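You operate a simulated robot arm through the tools that you are given. There is no shell and no other tool. Be economical: measure what you need, move in short steps, check, and stop when the job is done.

Carry out the task below with a simulated two-armed robot. There is one attempt and no reset: what you move stays moved.

Task
Stack two steel blocks on the platen to the job card's height.
Fine: blocks from the grey drawer, shut again; taller one below, on the yellow square; platen in, guard door shut; the press stays locked off.

The check looks at the end state, three seconds after you hand in, the way a careful person would. Anything else that was tipped, shoved, dropped, spilled or broken makes it a failure.

Robot
Two 7-joint arms with four-finger grippers on one trunk, on a base that drives. Base frame: it is fixed to the floor where the robot stands at the start and does not move with it; the origin is under the middle of the robot, x ahead of it, y to its left, z up; the surface under the hand at the start is at about z = 0.8. Readings come in m, degrees, newtons and seconds.
The left shoulder is at the start at [0.04, 0.181, 1.055], the right one opposite. With the tool pointing down near the work surface each hand reaches from about 0.32 to 0.84 m from the robot's upright axis, wherever it stands, measured 20 degrees to its own side. Places, roughly: blue press [-0.5, -1.3, 1]; grey cube (5x5x5 cm) [-0.6, -1, 0.8]; grey drawer of the gauge bench [0.8, -0.2, 0.7]; guard door [-0.8, -1.2, 1]; press switch [-0.7, -0.9, 0.6]; sliding platen [-0.6, -1.1, 0.9]; start button [-0.3, -1.1, 0.8]; yellow press lock bar [-0.7, -1, 0.7]; yellow square on the platen [-0.6, -1.2, 0.9]. Payload 3.67 kg a hand.
The TCP of each hand is the grasp point between the finger pads, 0.028 m short of the fingertips. In the tool frame z runs along the fingers and y along their closing line. Largest opening 0.112 m; the body of the gripper starts 0.073 m behind the TCP.
Orientation is told as [roll, pitch, yaw] about the base's x, y, z axes, in that order, counted from this pose: with the fingers straight down and closing along the base's y, the tool's x points along the base's -x, its y along +y and its z along -z.

Tools
- The arms move only by the tool play_rows. It takes "left_plan", "right_plan" or both (then of equal length, played together; a hand with none holds still); each is one flat list of numbers, 7 for each row, row after row: the shift along the tool's x, y, z in m, then the turn, a rotation vector about the tool's x, y, z in rad, then the finger opening in m, from 0 to 0.112. In form: [dx, dy, dz, wx, wy, wz, hand, dx, dy, dz, wx, wy, wz, hand, ...]. A call has 1 to 20 rows; each row shifts and turns the commanded pose from where the row before left it, along the tool's axes as they then stand. A row lasts 0.2 s, in which the tool goes at most 0.05 m and 8.6 degrees; a call with a longer step from one row to the next is refused whole, and so is a gripper value outside its range. Where a pose cannot be reached the arm comes as near as it can. A force on the tool above 40 N (or 10 N above the force at the start of the call, whichever is more), or a blocked arm, ends the call early, and 0.2 s more pass. The fingers move at their own pace and stop on an object; they squeeze with about 30 N. The grip force told is the motor's: it shows also when the fingers shut on nothing. Time passes only in rows, and 0.2 s behind the last, so rows that do not move let the fingers close. The reply holds the time, the measured pose of the TCP, the force on the tool along the base axes, the opening and the grip force, in the units named above and with some noise, with the torque about the TCP (base axes, N m) and any sound that the robot's microphone picked up.
- Cameras (640 x 400 px; columns grow to the right, rows downward): "scene" is now at [0.111, 0.0182, 1.2707]; the picture's right is [0.24, -0.97, 0.00], its down [-0.60, -0.15, -0.78] and it looks along [0.76, 0.19, -0.62] (base axes); focal length 282 px, centre (320, 200). "left" rides on the left gripper at [0.06, 0.018, -0.104] in its tool frame; the picture's right is [-0.29, 0.96, 0.00], its down [-0.80, -0.24, -0.55] and it looks along [-0.53, -0.16, 0.83] (tool axes); focal length 234 px, centre (320, 200). "right" rides on the right gripper at [0.06, -0.018, -0.104] in its tool frame; the picture's right is [0.29, 0.96, 0.00], its down [-0.80, 0.24, -0.55] and it looks along [-0.53, 0.16, 0.83] (tool axes); focal length 234 px, centre (320, 200).
- snapshot(camera): a new picture of that camera. The clock stands still meanwhile.
- slide_trunk(by): slides the trunk up (or, below 0, down) by that many m; the arms and the scene camera ride with it, the base frame stays. It gives what a move gives, with no picture.
- roll_base(legs): drives the robot by 1 to 6 legs, each [ahead, left, turn to the left] in m, m and degrees, along the robot's own axes; the way and the turn of a leg run together, so that a leg with both is an arc; at most 1.5 m and 180 degrees a leg. The arms and the cameras ride along, it lands a little off, and it stops where it bumps. It gives what a move gives.
- head_to(pan, tilt): turns the head with the scene camera to pan (to the left, within 86 degrees either way) and tilt (down, from -29 to 69), counted from straight ahead of the robot. It gives what a move gives.
- probe_pixels(camera, pixels): for up to 12 pixels [column, row] of the newest picture of that camera ("zoom" is the newest enlarged one), the place [x, y, z] in the base frame of the surface seen there, good to about 0.002 m, but the place of the scene camera against the robot may be out by one fixed shift of up to 0.018 m in any direction. The clock stands still meanwhile.
- close_up(camera, box): a new picture of the part [left, top, right, bottom] of that camera's present view, enlarged. The clock stands still meanwhile.
- sign_off(): hands the job in; it is judged then, once.

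Go step by step. Measure first, check grasps and placings, and put right what went wrong. The budget is 80 turns and 70 pictures, counting those below and the enlarged ones. Unless the task says otherwise, let go and move clear before handing in, and close with one line.

The tools are called after "Emit:" as a command line: name --argument value ..., lists and objects as JSON in quotes. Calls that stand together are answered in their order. play_rows: Moves the arms, as the interface text tells. Its arguments: {"type":"object","properties":{"left_plan":{"type":"array","items":{"type":"number"}},"right_plan":{"type":"array","items":{"type":"number"}}},"required":[]} The other tools are called the same way: slide_trunk (by) slides the trunk up or down; roll_base (legs) drives the base; head_to (pan, tilt) turns the head that bears the scene camera; snapshot (camera) takes a picture; probe_pixels (camera, pixels) gives the place of the surface under pixels of a picture; close_up (camera, box) takes an enlarged picture of a part of a camera's view; sign_off () hands the job in.

At the start:

```text
time_s: 0.0
left_tool_pos: [0.5974, 0.3778, 0.8985]
left_orientation: [0.1, 0.1, -0.1]
left_contact_force: [-0.1, -0.5, -0.5]
left_ft_torque: [-0.04, -0.01, 0.0]
left_grip_width: 0.1121
left_grasp_force: 0.1
right_tool_pos: [0.5826, -0.1437, 0.9336]
right_orientation: [0.1, 0.0, -0.2]
right_contact_force: [-0.8, -0.1, -0.4]
right_ft_torque: [0.01, 0.0, -0.02]
right_grip_width: 0.112
right_grasp_force: 0.2
trunk travel left (down, up): [-0.175, 0.339]
robot x, y, heading: [0.0009, 0.0009, 0.3]
head pan, tilt: [13.8, 38.4]
```

scene: 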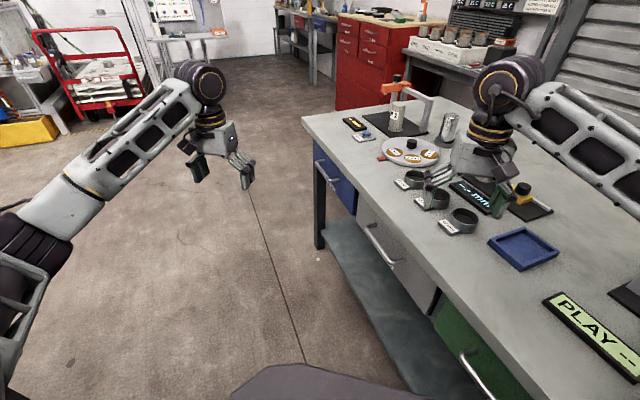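
right: 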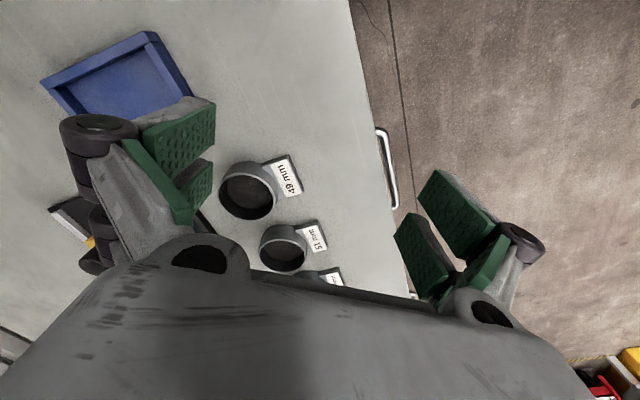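
left: 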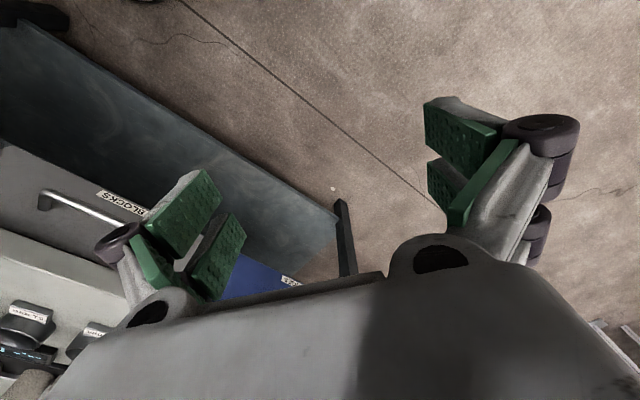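

The grey drawer (handle at about px 380,245) is ahead on the bench; the job card is not seen yet. I'll measure the drawer handle and look toward the press.

Emit:
probe_pixels --camera "scene" --pixels '[[367, 228], [381, 245], [396, 264], [303, 117], [440, 282], [360, 205], [410, 300], [470, 360], [520, 245], [600, 330], [400, 285]]'

Emit:
head_to --pan -86 --tilt 25

Emit:
snapshot --camera "scene"

```text
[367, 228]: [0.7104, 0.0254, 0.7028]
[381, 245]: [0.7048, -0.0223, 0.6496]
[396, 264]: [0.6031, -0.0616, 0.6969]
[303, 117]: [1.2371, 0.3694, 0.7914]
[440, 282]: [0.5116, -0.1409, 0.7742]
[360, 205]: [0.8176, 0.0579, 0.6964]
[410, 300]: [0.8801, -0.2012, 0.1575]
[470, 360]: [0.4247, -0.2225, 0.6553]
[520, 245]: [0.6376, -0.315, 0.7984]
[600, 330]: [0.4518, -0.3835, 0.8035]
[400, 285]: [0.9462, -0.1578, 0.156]
```

```text
time_s: 1.8
left_tool_pos: [0.5975, 0.3791, 0.8978]
left_orientation: [0.1, 0.0, 0.0]
left_contact_force: [-0.5, 0.7, 0.3]
left_ft_torque: [-0.02, 0.03, 0.01]
left_grip_width: 0.1122
left_grasp_force: 0.1
right_tool_pos: [0.5829, -0.1438, 0.9345]
right_orientation: [0.1, 0.0, -0.1]
right_contact_force: [1.0, 0.1, 0.2]
right_ft_torque: [0.02, 0.03, -0.02]
right_grip_width: 0.1119
right_grasp_force: 0.0
trunk travel left (down, up): [-0.175, 0.339]
robot x, y, heading: [0.0027, 0.0014, -0.3]
head pan, tilt: [-85.9, 25.0]
```

```text
66 pictures are left
```

scene: 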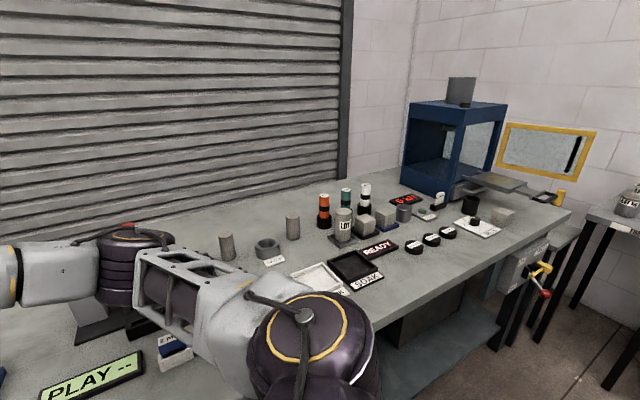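

The press stands at upper right with its guard door open and platen out, it seems. I'll zoom on the press for the job card.

Emit:
close_up --camera "scene" --box '[380, 60, 640, 222]'

Emit:
close_up --camera "scene" --box '[300, 170, 560, 332]'

```text
2.46 times, centred on (510, 141) of scene
```

zoom: 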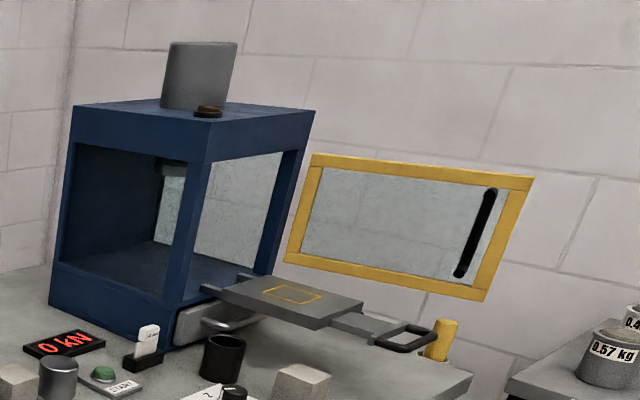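

```text
2.46 times, centred on (430, 251) of scene
```

zoom: 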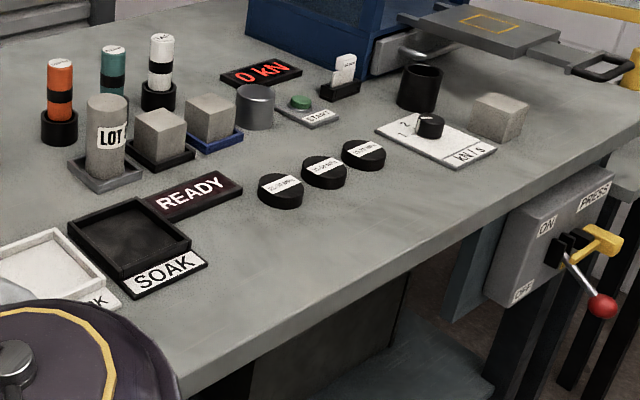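

The card stands in a small holder (zoom px 345,72). I'll measure the key objects around the press.

Emit:
probe_pixels --camera "zoom" --pixels '[[345, 72], [500, 118], [485, 22], [605, 65], [440, 20], [555, 45], [602, 308], [600, 240], [550, 210], [420, 85], [300, 102], [638, 60]]'

Emit:
close_up --camera "scene" --box '[420, 180, 460, 225]'

```text
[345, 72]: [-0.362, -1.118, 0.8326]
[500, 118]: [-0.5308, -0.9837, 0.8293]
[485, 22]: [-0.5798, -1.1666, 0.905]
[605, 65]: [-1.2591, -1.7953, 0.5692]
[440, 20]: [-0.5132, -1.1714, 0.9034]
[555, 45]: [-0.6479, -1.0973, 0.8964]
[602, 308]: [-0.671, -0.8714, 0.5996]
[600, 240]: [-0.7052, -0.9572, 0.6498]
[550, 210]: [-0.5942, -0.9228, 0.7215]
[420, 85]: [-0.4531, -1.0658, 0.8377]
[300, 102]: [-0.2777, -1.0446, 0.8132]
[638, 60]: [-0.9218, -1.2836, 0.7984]
```

```text
8.89 times, centred on (440, 202) of scene
```

zoom: 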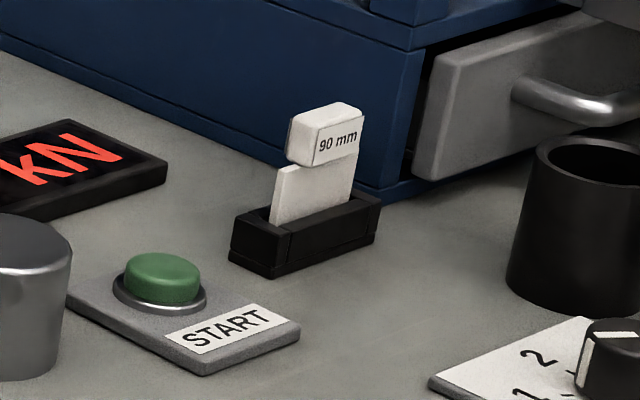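

The card reads 90 mm. The drawer front runs along about 35°, so I drive off the bench and turn to face the grey drawer.

Emit:
roll_base --legs '[[0, 0.68, 0], [0, 0, -55], [0.2, 0.287, 0]]'

Emit:
head_to --pan -10 --tilt 42

Emit:
snapshot --camera "scene"

```text
time_s: 5.1
left_tool_pos: [0.5953, 0.9709, 0.8973]
left_orientation: [0.5, 0.4, 2.4]
left_contact_force: [-0.7, 1.8, 0.2]
left_ft_torque: [-0.11, 0.02, -0.01]
left_grip_width: 0.1119
left_grasp_force: 0.1
right_tool_pos: [0.6036, 0.4478, 0.9286]
right_orientation: [0.4, 0.4, 2.4]
right_contact_force: [-0.2, 2.2, 0.4]
right_ft_torque: [-0.12, 0.04, 0.03]
right_grip_width: 0.112
right_grasp_force: 0.0
trunk travel left (down, up): [-0.175, 0.339]
robot x, y, heading: [0.0107, 0.5745, 2.3]
head pan, tilt: [-85.9, 25.0]
stopped in leg 1: the robot was blocked; the commanded pose is now the measured one
```

```text
time_s: 6.5
left_tool_pos: [0.5961, 0.9682, 0.8972]
left_orientation: [0.8, 0.5, 2.3]
left_contact_force: [0.2, -0.1, 0.3]
left_ft_torque: [0.02, 0.0, -0.02]
left_grip_width: 0.1121
left_grasp_force: 0.0
right_tool_pos: [0.6027, 0.4451, 0.9266]
right_orientation: [0.7, 0.6, 2.2]
right_contact_force: [-0.2, 0.1, 0.1]
right_ft_torque: [-0.02, 0.01, 0.02]
right_grip_width: 0.1122
right_grasp_force: 0.1
trunk travel left (down, up): [-0.175, 0.339]
robot x, y, heading: [0.0096, 0.578, 2.5]
head pan, tilt: [-10.0, 42.0]
```

```text
62 pictures are left
```

scene: 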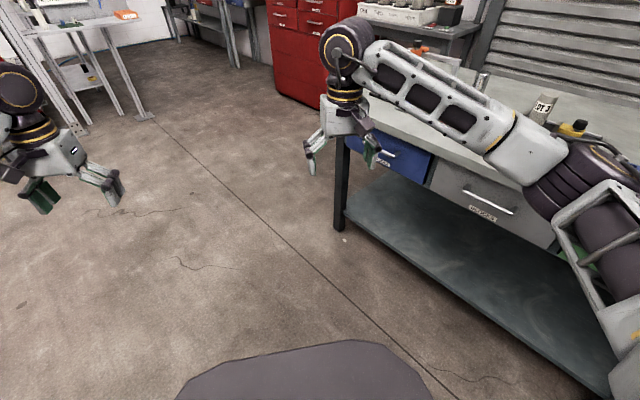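

Blocked on my left by something I can't see; I look left before moving on.

Emit:
head_to --pan 80 --tilt 50

Emit:
snapshot --camera "scene"

```text
time_s: 8.2
left_tool_pos: [0.5951, 0.9683, 0.8984]
left_orientation: [0.7, 0.5, 2.2]
left_contact_force: [0.1, 0.6, 0.6]
left_ft_torque: [-0.01, 0.01, 0.03]
left_grip_width: 0.1117
left_grasp_force: 0.1
right_tool_pos: [0.6027, 0.4467, 0.9276]
right_orientation: [0.7, 0.5, 2.3]
right_contact_force: [0.1, 0.9, -0.6]
right_ft_torque: [0.0, 0.0, 0.02]
right_grip_width: 0.1121
right_grasp_force: 0.1
trunk travel left (down, up): [-0.175, 0.339]
robot x, y, heading: [0.0056, 0.5775, 2.4]
head pan, tilt: [80.0, 50.0]
```

```text
61 pictures are left
```

scene: 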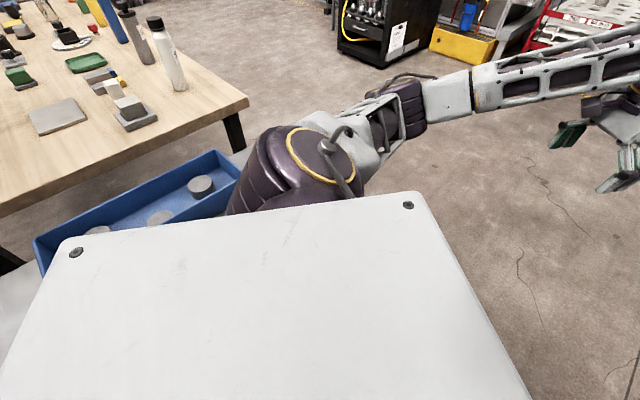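

A wooden bench with a lower blue tray stands on my left; nothing tipped. I measure its reach before driving away from it.

Emit:
probe_pixels --camera "scene" --pixels '[[247, 100], [240, 175], [213, 152], [120, 190], [5, 210], [234, 150], [415, 60]]'

Emit:
roll_base --legs '[[0, -0.08, 0], [0.3, 0, 0]]'

Emit:
snapshot --camera "scene"

```text
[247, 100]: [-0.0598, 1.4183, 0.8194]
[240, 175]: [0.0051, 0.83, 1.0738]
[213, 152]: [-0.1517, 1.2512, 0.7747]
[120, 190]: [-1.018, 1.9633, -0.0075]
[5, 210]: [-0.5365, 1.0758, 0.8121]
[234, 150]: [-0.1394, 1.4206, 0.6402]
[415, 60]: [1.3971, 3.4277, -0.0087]
```

```text
time_s: 10.9
left_tool_pos: [0.8889, 0.9112, 0.897]
left_orientation: [-0.1, 0.0, 2.2]
left_contact_force: [-0.2, 0.4, 0.1]
left_ft_torque: [-0.03, 0.05, 0.03]
left_grip_width: 0.112
left_grasp_force: 0.1
right_tool_pos: [0.8959, 0.3897, 0.9338]
right_orientation: [-0.1, 0.1, 2.4]
right_contact_force: [0.0, -0.1, 0.4]
right_ft_torque: [0.0, 0.01, -0.01]
right_grip_width: 0.1121
right_grasp_force: 0.1
trunk travel left (down, up): [-0.175, 0.339]
robot x, y, heading: [0.3061, 0.5039, 2.5]
head pan, tilt: [80.0, 50.0]
```

```text
60 pictures are left
```

scene: 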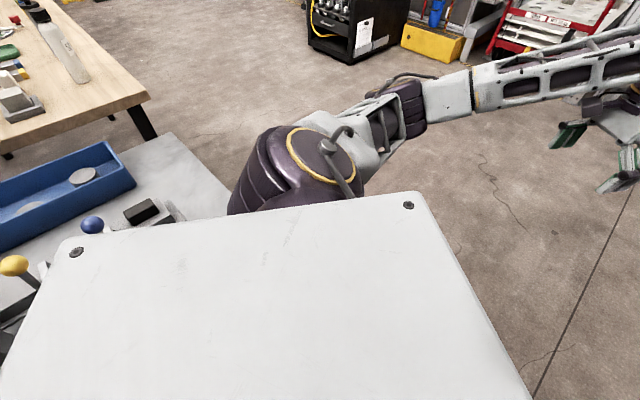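

Emit:
probe_pixels --camera "scene" --pixels '[[225, 205], [163, 135], [225, 190], [92, 225], [14, 266], [143, 212], [150, 100]]'

Emit:
roll_base --legs '[[0, 0, -57.5]]'

Emit:
head_to --pan 0 --tilt 42

Emit:
snapshot --camera "scene"

```text
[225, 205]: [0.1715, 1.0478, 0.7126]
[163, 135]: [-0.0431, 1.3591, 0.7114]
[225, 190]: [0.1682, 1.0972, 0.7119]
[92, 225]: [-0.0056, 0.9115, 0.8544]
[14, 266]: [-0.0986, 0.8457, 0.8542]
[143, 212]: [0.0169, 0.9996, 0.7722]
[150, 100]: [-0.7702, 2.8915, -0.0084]
```

```text
time_s: 14.1
left_tool_pos: [0.9606, 0.2375, 0.8982]
left_orientation: [0.0, 0.0, -54.9]
left_contact_force: [0.3, 0.0, -0.5]
left_ft_torque: [0.0, 0.01, -0.01]
left_grip_width: 0.1117
left_grasp_force: 0.1
right_tool_pos: [0.525, -0.0515, 0.9343]
right_orientation: [-0.1, 0.2, -54.9]
right_contact_force: [-0.6, -0.1, -0.9]
right_ft_torque: [-0.02, 0.05, -0.01]
right_grip_width: 0.1121
right_grasp_force: 0.1
trunk travel left (down, up): [-0.175, 0.339]
robot x, y, heading: [0.3023, 0.5112, -54.5]
head pan, tilt: [80.0, 50.0]
```

```text
time_s: 15.7
left_tool_pos: [0.9604, 0.2373, 0.8983]
left_orientation: [0.0, 0.0, -54.8]
left_contact_force: [0.3, -0.6, 0.5]
left_ft_torque: [0.02, -0.02, 0.0]
left_grip_width: 0.1121
left_grasp_force: 0.0
right_tool_pos: [0.5256, -0.0511, 0.9322]
right_orientation: [-0.1, 0.1, -55.0]
right_contact_force: [-0.2, -0.2, 0.8]
right_ft_torque: [-0.01, 0.04, 0.02]
right_grip_width: 0.1119
right_grasp_force: 0.1
trunk travel left (down, up): [-0.175, 0.339]
robot x, y, heading: [0.3095, 0.5073, -54.7]
head pan, tilt: [0.0, 42.0]
```

```text
59 pictures are left
```

scene: 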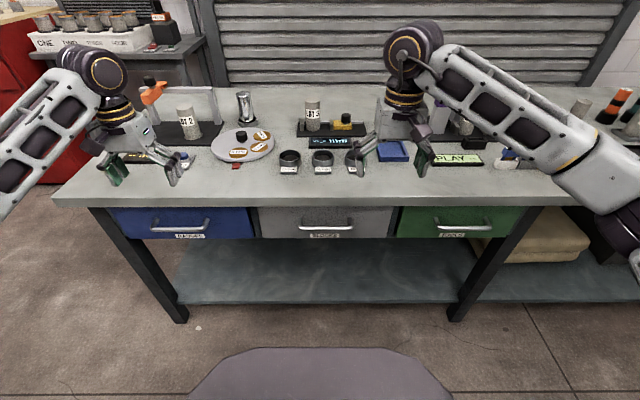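

Square to the drawers now; grey drawer "BLOCKS" handle at px (326,227). I measure it.

Emit:
probe_pixels --camera "scene" --pixels '[[302, 229], [326, 228], [350, 229], [280, 222], [370, 222], [326, 205], [326, 197], [130, 202], [325, 236], [263, 238], [386, 238]]'

Emit:
close_up --camera "scene" --box '[250, 190, 400, 284]'

```text
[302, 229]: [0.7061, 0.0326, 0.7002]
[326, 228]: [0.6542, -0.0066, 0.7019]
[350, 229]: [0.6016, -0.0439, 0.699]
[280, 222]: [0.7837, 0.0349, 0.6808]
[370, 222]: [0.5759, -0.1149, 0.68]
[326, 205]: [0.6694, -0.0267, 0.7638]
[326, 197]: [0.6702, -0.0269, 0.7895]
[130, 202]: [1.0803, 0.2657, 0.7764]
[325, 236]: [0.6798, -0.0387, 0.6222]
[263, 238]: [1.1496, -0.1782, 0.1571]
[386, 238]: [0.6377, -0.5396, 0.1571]
```

```text
4.26 times, centred on (325, 237) of scene
```

zoom: 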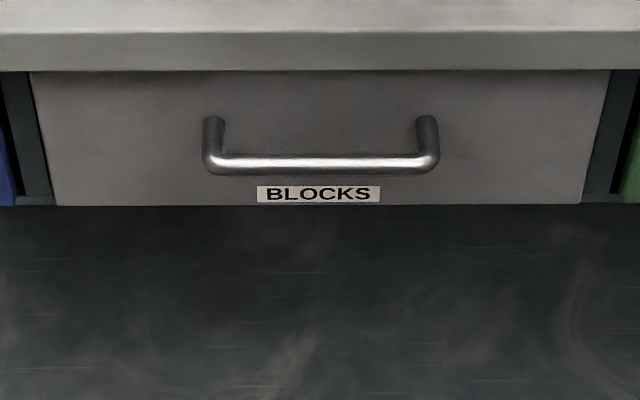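

Handle bar is about 0.036 m off the front at z≈0.70. I shift the base left/back a little, then turn the right hand to point at the drawer with the fingers closing vertically.

Emit:
roll_base --legs '[[-0.05, 0.2, 0]]'

Emit:
play_rows --right_plan '[0, 0, 0, -0.0806, -0.0806, 0.0806, 0.08, 0, 0, 0, -0.0806, -0.0806, 0.0806, 0.06, 0, 0, 0, -0.0806, -0.0806, 0.0806, 0.06, 0, 0, 0, -0.0806, -0.0806, 0.0806, 0.06, 0, 0, 0, -0.0806, -0.0806, 0.0806, 0.06, 0, 0, 0, -0.0806, -0.0806, 0.0806, 0.06, 0, 0, 0, -0.0806, -0.0806, 0.0806, 0.06, 0, 0, 0, -0.0806, -0.0806, 0.0806, 0.06, 0, 0, 0, -0.0806, -0.0806, 0.0806, 0.06, 0, 0, 0, -0.0806, -0.0806, 0.0806, 0.06, 0, 0, 0, -0.0806, -0.0806, 0.0806, 0.06, 0, 0, 0, -0.0806, -0.0806, 0.0806, 0.06, 0, 0, 0, -0.0806, -0.0806, 0.0806, 0.06, 0, 0, 0, -0.0806, -0.0806, 0.0806, 0.06, 0, 0, 0, -0.0806, -0.0806, 0.0806, 0.06]'

Emit:
snapshot --camera "scene"

```text
time_s: 17.3
left_tool_pos: [1.095, 0.3922, 0.8979]
left_orientation: [0.0, -0.1, -55.1]
left_contact_force: [-0.1, 0.5, -0.7]
left_ft_torque: [-0.03, 0.0, 0.02]
left_grip_width: 0.1124
left_grasp_force: 0.1
right_tool_pos: [0.6581, 0.1055, 0.9339]
right_orientation: [-0.1, 0.1, -55.1]
right_contact_force: [0.8, 0.3, -0.4]
right_ft_torque: [-0.01, -0.03, -0.02]
right_grip_width: 0.1121
right_grasp_force: 0.0
trunk travel left (down, up): [-0.175, 0.339]
robot x, y, heading: [0.4407, 0.6658, -55.2]
head pan, tilt: [0.0, 42.0]
```

```text
time_s: 20.5
left_tool_pos: [1.0956, 0.3923, 0.8973]
left_orientation: [0.0, 0.0, -55.1]
left_contact_force: [-0.1, 0.7, -0.1]
left_ft_torque: [0.02, -0.01, 0.0]
left_grip_width: 0.112
left_grasp_force: 0.1
right_tool_pos: [0.6328, 0.095, 0.9688]
right_orientation: [74.1, -11.4, -126.9]
right_contact_force: [-0.6, -0.4, -0.8]
right_ft_torque: [-0.02, 0.02, 0.02]
right_grip_width: 0.0598
right_grasp_force: 0.1
right hand out of reach, approached as far as the arm can: row 12, 13, 14, 15
trunk travel left (down, up): [-0.175, 0.339]
robot x, y, heading: [0.4407, 0.6694, -54.8]
head pan, tilt: [0.0, 42.0]
```

```text
57 pictures are left
```

scene: 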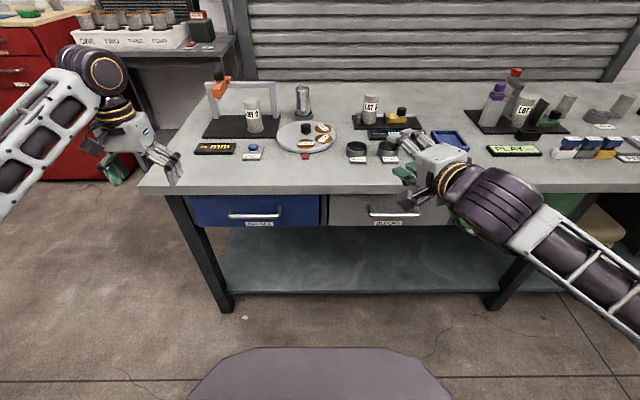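

The arm could not quite finish the turn at that height; lowering toward the handle height should make it reachable. I move down/right, staying clear of the bench.

Emit:
play_rows --right_plan '[-0.0113, -0.0387, 0, 0, 0, 0, 0.06, -0.0113, -0.0387, 0, 0, 0, 0, 0.06, -0.0113, -0.0387, 0, 0, 0, 0, 0.06, -0.0113, -0.0387, 0, 0, 0, 0, 0.06, -0.0113, -0.0387, 0, 0, 0, 0, 0.06, -0.0113, -0.0387, 0, 0, 0, 0, 0.06, 0, 0, 0, 0, 0, 0, 0.06]'

Emit:
snapshot --camera "right"

Emit:
snapshot --camera "scene"

```text
time_s: 22.1
left_tool_pos: [1.0947, 0.3923, 0.8971]
left_orientation: [0.0, 0.0, -55.1]
left_contact_force: [0.6, -1.1, -0.3]
left_ft_torque: [0.04, -0.02, 0.0]
left_grip_width: 0.1118
left_grasp_force: 0.0
right_tool_pos: [0.5192, 0.0463, 0.7651]
right_orientation: [74.1, -11.4, -127.0]
right_contact_force: [1.0, 0.5, 0.7]
right_ft_torque: [-0.02, 0.0, -0.01]
right_grip_width: 0.0601
right_grasp_force: 0.0
right hand out of reach, approached as far as the arm can: row 1
trunk travel left (down, up): [-0.175, 0.339]
robot x, y, heading: [0.4425, 0.6665, -54.8]
head pan, tilt: [0.0, 42.0]
```

```text
56 pictures are left
```

right: 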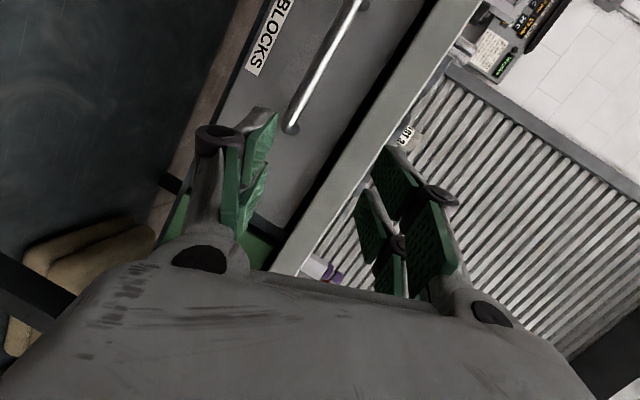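

```text
55 pictures are left
```

scene: 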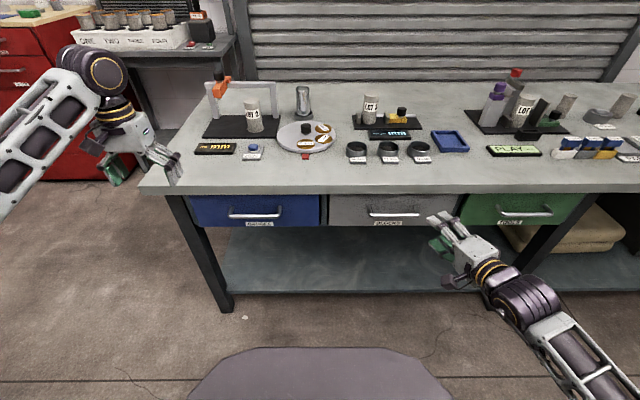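

The hand is tilted about 25° off. I shift it in front of the handle and apply the remaining turn.

Emit:
play_rows --right_plan '[0.0289, -0.0135, 0.0122, 0, 0, 0, 0.06, 0.0289, -0.0135, 0.0122, 0, 0, 0, 0.06, 0.0289, -0.0135, 0.0122, 0, 0, 0, 0.06, 0, 0, 0, -0.0812, -0.0931, 0.0796, 0.06, 0, 0, 0, -0.0812, -0.0931, 0.0796, 0.06, 0, 0, 0, -0.0812, -0.0931, 0.0796, 0.06, 0, 0, 0, 0, 0, 0, 0.06]'

Emit:
snapshot --camera "right"

```text
time_s: 23.7
left_tool_pos: [1.0953, 0.3914, 0.8977]
left_orientation: [0.1, 0.0, -55.0]
left_contact_force: [0.5, 0.2, -0.4]
left_ft_torque: [-0.05, 0.01, -0.05]
left_grip_width: 0.1119
left_grasp_force: 0.1
right_tool_pos: [0.5804, 0.0908, 0.7001]
right_orientation: [90.1, -0.3, -144.7]
right_contact_force: [-0.6, -0.7, 0.2]
right_ft_torque: [-0.01, 0.01, -0.02]
right_grip_width: 0.0598
right_grasp_force: 0.0
trunk travel left (down, up): [-0.175, 0.339]
robot x, y, heading: [0.4419, 0.6645, -55.3]
head pan, tilt: [0.0, 42.0]
```

```text
54 pictures are left
```

right: 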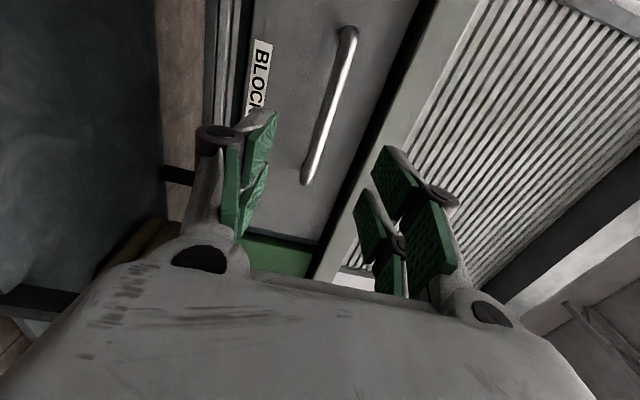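

Orientation reached exactly, handle at px (330,100) lies between the fingers. I measure it with this camera (no fixed-shift error).

Emit:
probe_pixels --camera "right" --pixels '[[345, 45], [330, 100], [312, 160], [290, 60], [285, 140], [395, 60]]'

Emit:
probe_pixels --camera "scene" --pixels '[[392, 214]]'

```text
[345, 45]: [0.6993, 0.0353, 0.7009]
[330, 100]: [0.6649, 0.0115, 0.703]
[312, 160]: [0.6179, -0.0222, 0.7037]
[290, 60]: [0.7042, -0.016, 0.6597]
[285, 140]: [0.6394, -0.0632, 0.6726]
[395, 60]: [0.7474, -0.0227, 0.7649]
```

```text
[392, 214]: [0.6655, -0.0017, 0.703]
```

Bar is ≈0.118 m ahead of the grasp point at matching height. Advance and close.

Emit:
play_rows --right_plan '[0, 0.002, 0.0393, 0, 0, 0, 0.06, 0, 0, 0.0393, 0, 0, 0, 0.06, 0, 0, 0.0393, 0, 0, 0, 0.06, 0, 0, 0, 0, 0, 0, 0.0, 0, 0, 0, 0, 0, 0, 0.0, 0, 0, 0, 0, 0, 0, 0.0]'

Emit:
snapshot --camera "scene"

```text
time_s: 25.0
left_tool_pos: [1.0938, 0.3935, 0.8993]
left_orientation: [-0.1, -0.1, -55.2]
left_contact_force: [0.9, 1.0, 0.0]
left_ft_torque: [0.01, -0.01, -0.01]
left_grip_width: 0.1121
left_grasp_force: 0.0
right_tool_pos: [0.6362, -0.0059, 0.705]
right_orientation: [90.6, -1.8, -144.5]
right_contact_force: [-3.1, 14.5, 14.5]
right_ft_torque: [0.8, -1.44, 0.72]
right_grip_width: 0.0145
right_grasp_force: 30.2
trunk travel left (down, up): [-0.175, 0.339]
robot x, y, heading: [0.4412, 0.6647, -55.0]
head pan, tilt: [0.0, 42.0]
stopped in row 6 (right hand): the force on the tool passed its limit at 43 N (the readings are from after the stop); the commanded pose is now the measured one
```

```text
53 pictures are left
```

scene: 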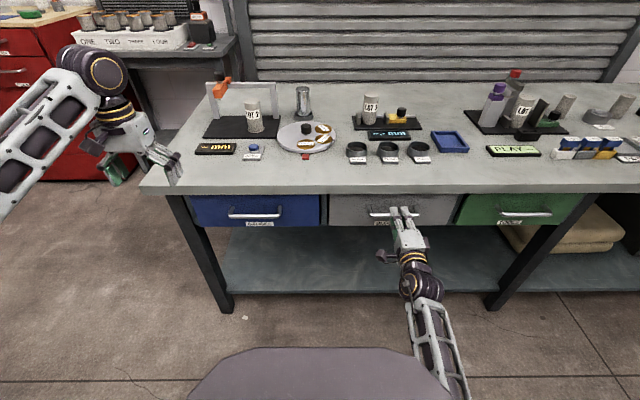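

Handle gripped (opening 0.0145 m, 30 N). I pull the drawer slowly.

Emit:
play_rows --right_plan '[0, 0, -0.01, 0, 0, 0, 0, 0, 0, -0.02, 0, 0, 0, 0, 0, 0, -0.02, 0, 0, 0, 0, 0, 0, -0.02, 0, 0, 0, 0, 0, 0, -0.02, 0, 0, 0, 0, 0, 0, -0.02, 0, 0, 0, 0, 0, 0, -0.02, 0, 0, 0, 0, 0, 0, -0.02, 0, 0, 0, 0, 0, 0, -0.02, 0, 0, 0, 0, 0, 0, -0.02, 0, 0, 0, 0, 0, 0, -0.02, 0, 0, 0, 0]'

Emit:
snapshot --camera "scene"

```text
time_s: 27.4
left_tool_pos: [1.0944, 0.3944, 0.8996]
left_orientation: [-0.1, -0.2, -55.1]
left_contact_force: [-0.7, 0.1, 1.4]
left_ft_torque: [-0.01, -0.02, 0.02]
left_grip_width: 0.1119
left_grasp_force: 0.1
right_tool_pos: [0.5152, 0.1639, 0.7051]
right_orientation: [90.7, -1.9, -144.7]
right_contact_force: [-1.3, 0.5, 33.3]
right_ft_torque: [1.02, -2.05, 0.88]
right_grip_width: 0.0145
right_grasp_force: 45.4
trunk travel left (down, up): [-0.175, 0.339]
robot x, y, heading: [0.4385, 0.6645, -54.9]
head pan, tilt: [0.0, 42.0]
```

```text
52 pictures are left
```

scene: 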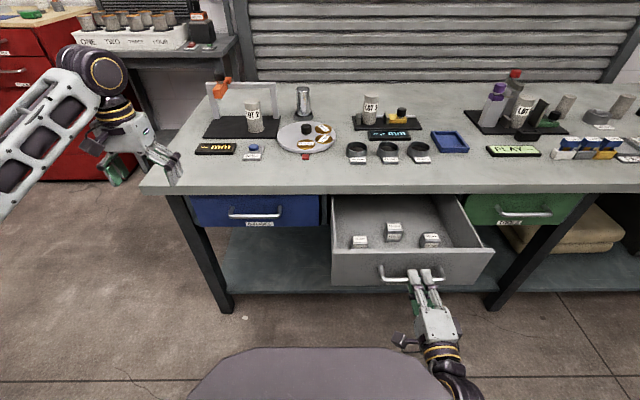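

The drawer is open with three labelled blocks (px 360,240; 394,230; 430,240). I zoom to read them and measure.

Emit:
close_up --camera "scene" --box '[330, 205, 460, 286]'

```text
4.92 times, centred on (395, 246) of scene
```

zoom: 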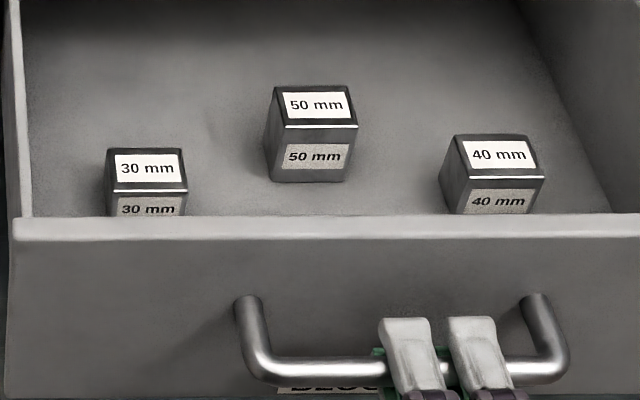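

Blocks are 30, 50 and 40 mm: 50 + 40 = 90. I measure them and the drawer walls.

Emit:
probe_pixels --camera "zoom" --pixels '[[278, 90], [350, 88], [357, 122], [276, 125], [455, 137], [526, 138], [543, 178], [447, 175], [320, 222], [210, 200], [148, 165], [315, 178]]'

Emit:
probe_pixels --camera "scene" --pixels '[[334, 250], [484, 249], [395, 280], [397, 187], [333, 200], [463, 200]]'

```text
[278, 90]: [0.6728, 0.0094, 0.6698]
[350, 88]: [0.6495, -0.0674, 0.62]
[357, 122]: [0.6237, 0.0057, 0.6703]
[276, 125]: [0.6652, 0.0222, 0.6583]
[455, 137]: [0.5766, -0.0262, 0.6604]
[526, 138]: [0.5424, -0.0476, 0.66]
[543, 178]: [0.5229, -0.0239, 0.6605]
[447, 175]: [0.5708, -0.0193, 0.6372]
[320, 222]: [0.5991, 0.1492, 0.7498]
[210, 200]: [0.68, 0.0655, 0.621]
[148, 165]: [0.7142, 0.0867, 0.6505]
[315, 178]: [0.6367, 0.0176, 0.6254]
```

```text
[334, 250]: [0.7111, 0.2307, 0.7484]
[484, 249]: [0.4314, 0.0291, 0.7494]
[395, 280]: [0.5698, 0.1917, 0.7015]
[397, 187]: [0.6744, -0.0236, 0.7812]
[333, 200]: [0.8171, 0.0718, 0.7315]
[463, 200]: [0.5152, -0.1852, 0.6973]
```

50 mm block sits only ~4 cm from the bench edge, so I pull the drawer ~7 cm further, then release and withdraw.

Emit:
play_rows --right_plan '[0, 0, -0.0175, 0, 0, 0, 0, 0, 0, -0.0175, 0, 0, 0, 0, 0, 0, -0.0175, 0, 0, 0, 0, 0, 0, -0.0175, 0, 0, 0, 0, 0, 0, 0, 0, 0, 0, 0.06, 0, 0, 0, 0, 0, 0, 0.06, 0, 0, -0.025, 0, 0, 0, 0.06, 0, 0, -0.025, 0, 0, 0, 0.06, 0, 0, 0, 0, 0, 0, 0.06]'

Emit:
snapshot --camera "scene"

```text
time_s: 29.4
left_tool_pos: [1.0945, 0.3936, 0.8978]
left_orientation: [0.0, 0.0, -55.0]
left_contact_force: [-0.6, 0.4, -1.0]
left_ft_torque: [0.03, -0.01, 0.0]
left_grip_width: 0.1121
left_grasp_force: 0.0
right_tool_pos: [0.4483, 0.2605, 0.7002]
right_orientation: [90.2, -2.0, -144.6]
right_contact_force: [0.8, -0.1, 0.1]
right_ft_torque: [0.0, 0.02, 0.01]
right_grip_width: 0.0601
right_grasp_force: 0.0
trunk travel left (down, up): [-0.175, 0.339]
robot x, y, heading: [0.4417, 0.6661, -55.0]
head pan, tilt: [0.0, 42.0]
```

```text
50 pictures are left
```

scene: 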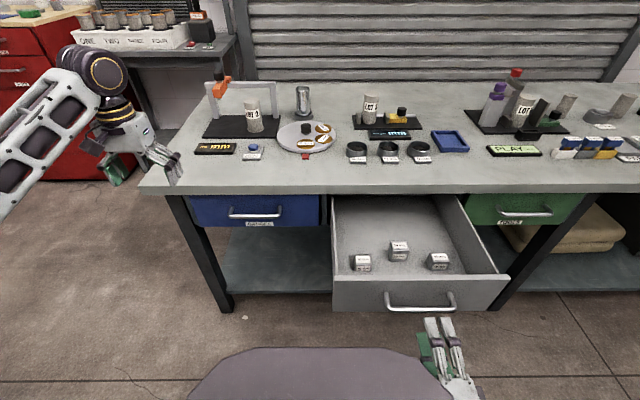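

The hand is free of the handle. I raise it and turn it back to pointing down.

Emit:
play_rows --right_plan '[0, 0.045, 0, 0, 0, 0, 0.1, 0, 0.045, 0, 0, 0, 0, 0.1, 0, 0.045, 0, 0, 0, 0, 0.1, 0, 0.045, 0, 0, 0, 0, 0.1, 0, 0.045, 0, 0, 0, 0, 0.1, 0, 0, 0, 0.0806, 0.0806, -0.0806, 0.1, 0, 0, 0, 0.0806, 0.0806, -0.0806, 0.1, 0, 0, 0, 0.0806, 0.0806, -0.0806, 0.1, 0, 0, 0, 0.0806, 0.0806, -0.0806, 0.1, 0, 0, 0, 0.0806, 0.0806, -0.0806, 0.1, 0, 0, 0, 0.0806, 0.0806, -0.0806, 0.1, 0, 0, 0, 0.0806, 0.0806, -0.0806, 0.1, 0, 0, 0, 0.0806, 0.0806, -0.0806, 0.1, 0, 0, 0, 0.0806, 0.0806, -0.0806, 0.1, 0, 0, 0, 0.0806, 0.0806, -0.0806, 0.1, 0, 0, 0, 0.0806, 0.0806, -0.0806, 0.1, 0, 0, 0, 0.0806, 0.0806, -0.0806, 0.1, 0, 0, 0, 0.0806, 0.0806, -0.0806, 0.1, 0, 0, 0, 0.0806, 0.0806, -0.0806, 0.1, 0, 0, 0, 0.0806, 0.0806, -0.0806, 0.1]'

```text
time_s: 32.9
left_tool_pos: [1.0948, 0.3925, 0.8979]
left_orientation: [0.0, 0.0, -55.1]
left_contact_force: [0.3, 0.3, 0.5]
left_ft_torque: [0.01, -0.05, -0.01]
left_grip_width: 0.1121
left_grasp_force: 0.2
right_tool_pos: [0.4966, 0.2217, 0.7001]
right_orientation: [20.3, -15.9, -74.6]
right_contact_force: [3.2, 1.1, 14.8]
right_ft_torque: [0.1, -0.69, -0.19]
right_grip_width: 0.1109
right_grasp_force: 10.3
right hand out of reach, approached as far as the arm can: row 2, 3, 4, 5, 6, 7, 8, 9, 10, 11, 12
trunk travel left (down, up): [-0.175, 0.339]
robot x, y, heading: [0.4438, 0.6671, -54.9]
head pan, tilt: [0.0, 42.0]
stopped in row 17 (right hand): the force on the tool passed its limit at 48 N (the readings are from after the stop); the commanded pose is now the measured one
```

The hand could not rise and touched something (48 N) while turning. I look before moving.

Emit:
snapshot --camera "scene"

Emit:
snapshot --camera "right"

```text
49 pictures are left
```

scene: 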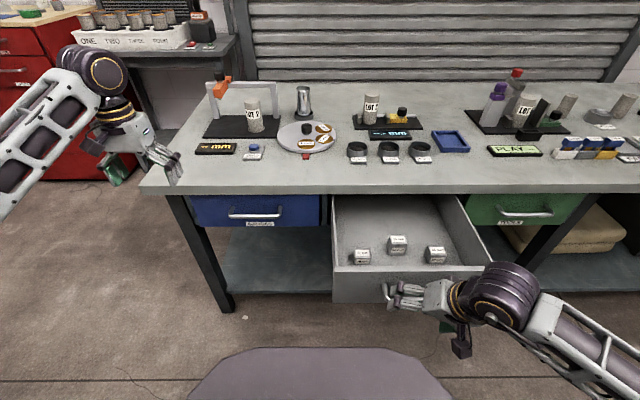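

```text
48 pictures are left
```

right: 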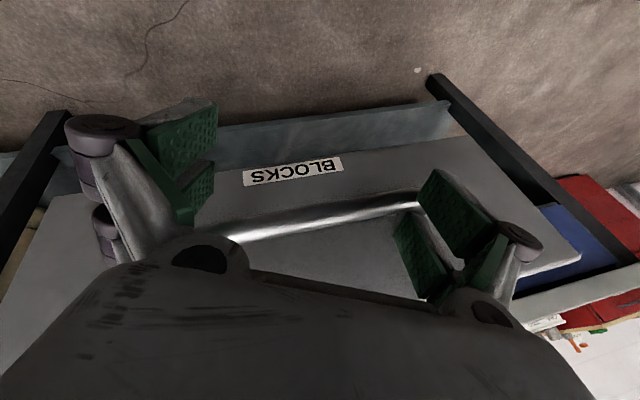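

The fingers stand around the handle's bar, tilted ~25°. I withdraw along the finger axis, which slides clear either way.

Emit:
play_rows --right_plan '[0, 0, -0.02, 0, 0, 0, 0.11, 0, 0, -0.03, 0, 0, 0, 0.11, 0, 0, -0.04, 0, 0, 0, 0.11, 0, 0, -0.04, 0, 0, 0, 0.11, 0, 0, -0.04, 0, 0, 0, 0.11]'

Emit:
snapshot --camera "scene"

```text
time_s: 34.1
left_tool_pos: [1.0952, 0.3923, 0.8967]
left_orientation: [0.0, 0.0, -55.0]
left_contact_force: [-0.8, 0.3, 0.1]
left_ft_torque: [-0.02, 0.0, 0.01]
left_grip_width: 0.112
left_grasp_force: 0.1
right_tool_pos: [0.4612, 0.1793, 0.8321]
right_orientation: [19.8, -15.5, -74.5]
right_contact_force: [0.4, -0.3, 0.2]
right_ft_torque: [0.03, 0.01, -0.01]
right_grip_width: 0.11
right_grasp_force: 0.0
right hand out of reach, approached as far as the arm can: row 2, 3, 4, 5
trunk travel left (down, up): [-0.175, 0.339]
robot x, y, heading: [0.4417, 0.665, -54.9]
head pan, tilt: [0.0, 42.0]
```

```text
47 pictures are left
```

scene: 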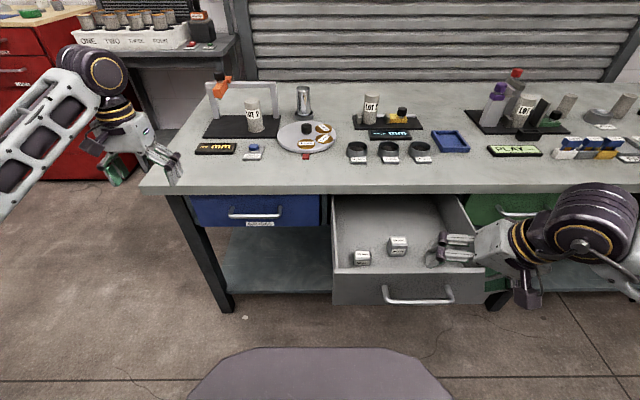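

Clear of the handle. I square the hand to straight down and raise it.

Emit:
play_rows --right_plan '[0, 0, 0, 0.0751, 0.0831, -0.0728, 0.11, 0, 0, 0, 0.0751, 0.0831, -0.0728, 0.11, 0, 0, 0, 0.0751, 0.0831, -0.0728, 0.11, 0, 0, 0, 0.0751, 0.0831, -0.0728, 0.11, 0, 0, -0.03, 0, 0, 0, 0.11, 0, 0, -0.03, 0, 0, 0, 0.11, 0, 0, -0.03, 0, 0, 0, 0.11]'

```text
time_s: 35.7
left_tool_pos: [1.0953, 0.3938, 0.8966]
left_orientation: [0.0, 0.0, -55.0]
left_contact_force: [-0.1, 0.4, -0.1]
left_ft_torque: [0.03, 0.01, 0.02]
left_grip_width: 0.1118
left_grasp_force: 0.0
right_tool_pos: [0.4638, 0.1799, 0.9238]
right_orientation: [-0.3, 0.4, -54.8]
right_contact_force: [0.1, 0.3, -0.3]
right_ft_torque: [-0.02, -0.02, 0.01]
right_grip_width: 0.11
right_grasp_force: 0.2
trunk travel left (down, up): [-0.175, 0.339]
robot x, y, heading: [0.4389, 0.6618, -54.8]
head pan, tilt: [0.0, 42.0]
```

Emit:
roll_base --legs '[[0, -0.23, 0]]'

Emit:
snapshot --camera "scene"

Emit:
snapshot --camera "left"

```text
time_s: 37.4
left_tool_pos: [0.9054, 0.2593, 0.8984]
left_orientation: [-0.1, 0.0, -55.3]
left_contact_force: [-1.5, 0.3, 0.2]
left_ft_torque: [0.03, -0.07, 0.01]
left_grip_width: 0.1119
left_grasp_force: 0.0
right_tool_pos: [0.273, 0.049, 0.9223]
right_orientation: [-0.2, 0.4, -55.1]
right_contact_force: [-0.8, -0.6, 0.9]
right_ft_torque: [0.02, -0.01, 0.01]
right_grip_width: 0.1103
right_grasp_force: 0.1
trunk travel left (down, up): [-0.175, 0.339]
robot x, y, heading: [0.2578, 0.5348, -55.5]
head pan, tilt: [0.0, 42.0]
```

```text
46 pictures are left
```

scene: 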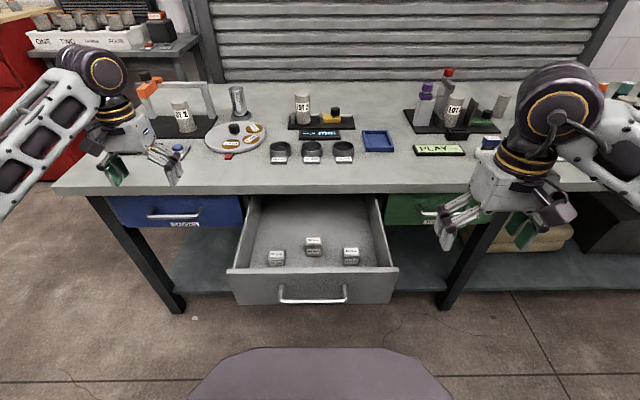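

```text
45 pictures are left
```

left: 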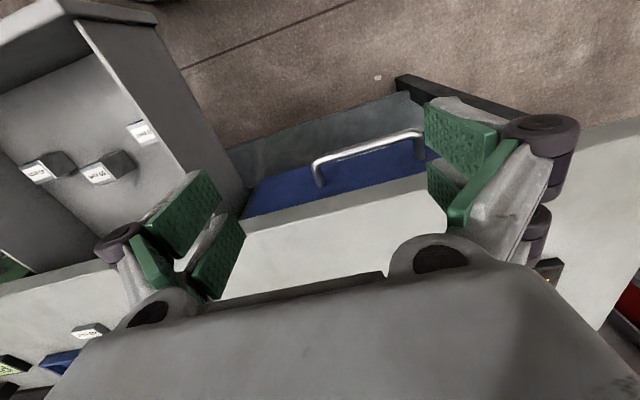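

The left camera sees the blocks (px 45,168; 107,168; 143,132). I measure them with it and read labels.

Emit:
close_up --camera "left" --box '[0, 100, 176, 210]'

```text
3.64 times, centred on (88, 155) of left
```

zoom: 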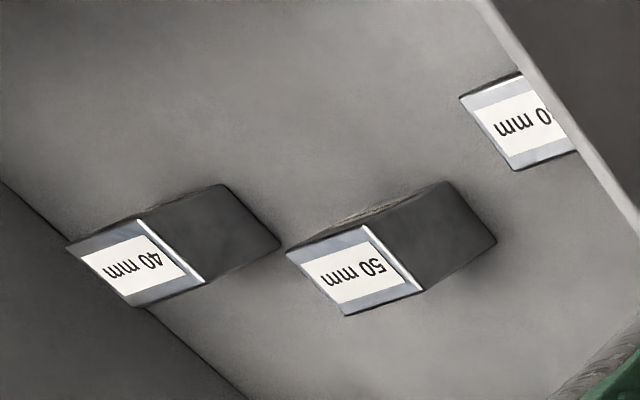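

Emit:
probe_pixels --camera "zoom" --pixels '[[288, 252], [366, 228], [422, 290], [346, 313], [355, 271], [68, 246], [138, 221], [203, 280], [135, 304], [136, 264], [240, 360], [463, 97]]'

```text
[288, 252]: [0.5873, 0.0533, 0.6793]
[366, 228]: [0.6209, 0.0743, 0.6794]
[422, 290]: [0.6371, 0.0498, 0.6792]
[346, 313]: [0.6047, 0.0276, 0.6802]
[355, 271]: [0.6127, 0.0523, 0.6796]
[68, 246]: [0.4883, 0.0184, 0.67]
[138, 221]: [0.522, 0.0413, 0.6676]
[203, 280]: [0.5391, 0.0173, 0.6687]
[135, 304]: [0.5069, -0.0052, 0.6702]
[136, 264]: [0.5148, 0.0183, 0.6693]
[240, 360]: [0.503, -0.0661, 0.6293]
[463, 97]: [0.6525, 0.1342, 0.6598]
```

Footprints are 40×30 mm; 50 mm block centre (0.6125, 0.0513), 40 mm at (0.514, 0.018), drawer floor z≈0.629. Left hand goes above the 50 mm block.

Emit:
play_rows --left_plan '[-0.0005, -0.0449, 0, 0, 0, 0, 0.08, -0.0005, -0.0449, 0, 0, 0, 0, 0.08, -0.0005, -0.0449, 0, 0, 0, 0, 0.08, -0.0005, -0.0449, 0, 0, 0, 0, 0.08, -0.0005, -0.0449, 0, 0, 0, 0, 0.08, -0.0005, -0.0449, 0, 0, 0, 0, 0.08, -0.0005, -0.0449, 0, 0, 0, 0, 0.08, -0.0005, -0.0449, 0, 0, 0, 0, 0.08, 0, 0, 0.04, 0, 0, 0, 0.08, 0, 0, 0.04, 0, 0, 0, 0.08, 0, 0, 0.04, 0, 0, 0, 0.08, 0, 0, 0.04, 0, 0, 0, 0.08]'

Emit:
snapshot --camera "left"

```text
time_s: 40.0
left_tool_pos: [0.6128, 0.0498, 0.7405]
left_orientation: [0.0, 0.0, -55.4]
left_contact_force: [0.4, -0.6, -0.2]
left_ft_torque: [0.02, 0.01, 0.01]
left_grip_width: 0.0799
left_grasp_force: 0.0
right_tool_pos: [0.2735, 0.0499, 0.9225]
right_orientation: [-0.2, 0.3, -55.0]
right_contact_force: [0.0, 0.1, -0.5]
right_ft_torque: [0.02, 0.0, 0.0]
right_grip_width: 0.11
right_grasp_force: 0.0
trunk travel left (down, up): [-0.175, 0.339]
robot x, y, heading: [0.2533, 0.5318, -55.3]
head pan, tilt: [0.0, 42.0]
```

```text
43 pictures are left
```

left: 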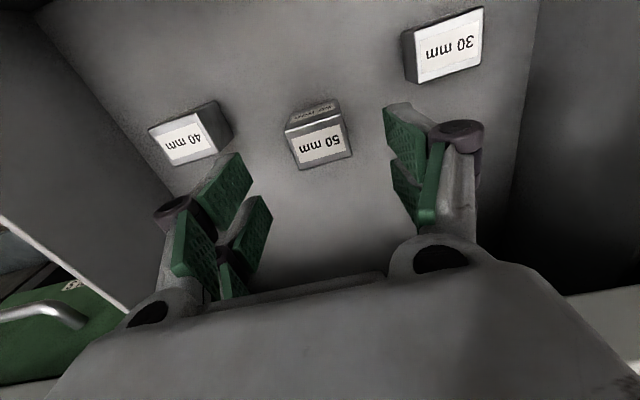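

The 50 mm block is between the fingers. A quick check on its centre, then descend.

Emit:
probe_pixels --camera "left" --pixels '[[286, 132], [340, 117], [352, 157], [299, 169], [319, 145], [200, 232]]'

```text
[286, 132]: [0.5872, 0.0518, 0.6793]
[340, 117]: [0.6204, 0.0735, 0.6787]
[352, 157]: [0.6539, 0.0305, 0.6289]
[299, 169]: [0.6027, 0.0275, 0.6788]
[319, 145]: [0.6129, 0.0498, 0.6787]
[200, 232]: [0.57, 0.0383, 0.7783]
```

Emit:
play_rows --left_plan '[0, 0, 0.025, 0, 0, 0, 0.08, 0, 0, 0.025, 0, 0, 0, 0.08, 0, 0, 0.0235, 0, 0, 0, 0.08, 0, 0, 0, 0, 0, 0, 0.0, 0, 0, 0, 0, 0, 0, 0.0, 0, 0, -0.02, 0, 0, 0, 0.0, 0, 0, -0.04, 0, 0, 0, 0.0, 0, 0, -0.04, 0, 0, 0, 0.0, 0, 0, -0.04, 0, 0, 0, 0.0, 0, 0, -0.04, 0, 0, 0, 0.0, 0, 0, -0.04, 0, 0, 0, 0.0]'

Emit:
snapshot --camera "left"

```text
time_s: 42.4
left_tool_pos: [0.6145, 0.0516, 0.8849]
left_orientation: [0.0, 0.0, -55.3]
left_contact_force: [0.7, 0.3, -3.6]
left_ft_torque: [-0.05, 0.01, -0.03]
left_grip_width: 0.0436
left_grasp_force: 30.4
right_tool_pos: [0.2732, 0.0485, 0.9218]
right_orientation: [-0.2, 0.5, -55.1]
right_contact_force: [0.5, 0.0, -0.8]
right_ft_torque: [-0.04, -0.02, -0.02]
right_grip_width: 0.11
right_grasp_force: 0.0
trunk travel left (down, up): [-0.175, 0.339]
robot x, y, heading: [0.2573, 0.5347, -55.1]
head pan, tilt: [0.0, 42.0]
```

```text
42 pictures are left
```

left: 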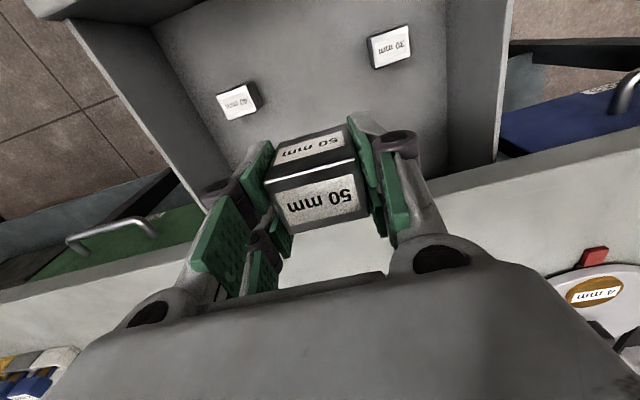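

50 mm block held (opening 0.0436, 30 N). Left hand moves aside; the right hand turns 90° (so its body clears the drawer's side wall) and goes above the 40 mm block.

Emit:
play_rows --left_plan '[0, 0.02, -0.01, 0, 0, 0, 0, 0, 0.04, -0.01, 0, 0, 0, 0, 0, 0.04, -0.01, 0, 0, 0, 0, 0, 0.04, 0, 0, 0, 0, 0, 0, 0.04, 0, 0, 0, 0, 0, 0, 0.04, 0, 0, 0, 0, 0, 0, 0.04, 0, 0, 0, 0, 0, 0, 0.04, 0, 0, 0, 0, 0, 0, 0, 0, 0, 0, 0, 0, 0, 0, 0, 0, 0, 0, 0, 0, 0, 0, 0, 0, 0, 0, 0, 0, 0, 0, 0, 0, 0, 0, 0, 0, 0, 0, 0, 0, 0, 0, 0, 0, 0, 0, 0, 0, 0, 0, 0, 0, 0, 0, 0, 0, 0, 0, 0, 0, 0]' --right_plan '[0, 0, 0, 0, 0, 0.1428, 0.07, 0, 0, 0, 0, 0, 0.1428, 0.07, 0, 0, 0, 0, 0, 0.1428, 0.07, 0, 0, 0, 0, 0, 0.1428, 0.07, 0, 0, 0, 0, 0, 0.1428, 0.07, 0, 0, 0, 0, 0, 0.1428, 0.07, 0, 0, 0, 0, 0, 0.1428, 0.07, 0, 0, 0, 0, 0, 0.1428, 0.07, 0, 0, 0, 0, 0, 0.1428, 0.07, 0, 0, 0, 0, 0, 0.1428, 0.07, 0, 0, 0, 0, 0, 0.1428, 0.07, 0.036, 0.0326, 0, 0, 0, 0, 0.07, 0.036, 0.0326, 0, 0, 0, 0, 0.07, 0.036, 0.0326, 0, 0, 0, 0, 0.07, 0.036, 0.0326, 0, 0, 0, 0, 0.07, 0.036, 0.0326, 0, 0, 0, 0, 0.07]'

Emit:
snapshot --camera "right"

```text
time_s: 45.8
left_tool_pos: [0.8635, 0.2208, 0.9132]
left_orientation: [-0.1, 0.2, -55.3]
left_contact_force: [0.7, 0.6, -3.8]
left_ft_torque: [0.01, 0.01, 0.01]
left_grip_width: 0.0439
left_grasp_force: 30.4
right_tool_pos: [0.5157, 0.0186, 0.9211]
right_orientation: [-0.4, -0.3, -145.2]
right_contact_force: [0.8, -0.2, -0.4]
right_ft_torque: [0.01, -0.01, 0.02]
right_grip_width: 0.0701
right_grasp_force: 0.1
trunk travel left (down, up): [-0.175, 0.339]
robot x, y, heading: [0.256, 0.5337, -55.1]
head pan, tilt: [0.0, 42.0]
```

```text
41 pictures are left
```

right: 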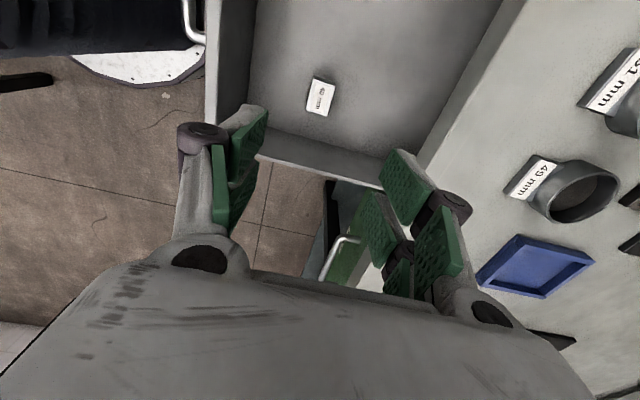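

Turned correctly; block at px (320,97). I measure block, side wall and bench edge.

Emit:
probe_pixels --camera "right" --pixels '[[313, 77], [334, 83], [327, 115], [307, 110], [320, 96], [280, 130], [330, 150], [400, 150], [430, 130]]'

```text
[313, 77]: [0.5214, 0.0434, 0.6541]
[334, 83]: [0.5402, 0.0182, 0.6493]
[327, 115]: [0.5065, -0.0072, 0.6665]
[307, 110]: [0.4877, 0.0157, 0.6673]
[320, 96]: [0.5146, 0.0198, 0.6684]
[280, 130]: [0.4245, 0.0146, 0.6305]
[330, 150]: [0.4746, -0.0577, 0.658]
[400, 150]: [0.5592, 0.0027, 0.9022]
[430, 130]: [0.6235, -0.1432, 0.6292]
```

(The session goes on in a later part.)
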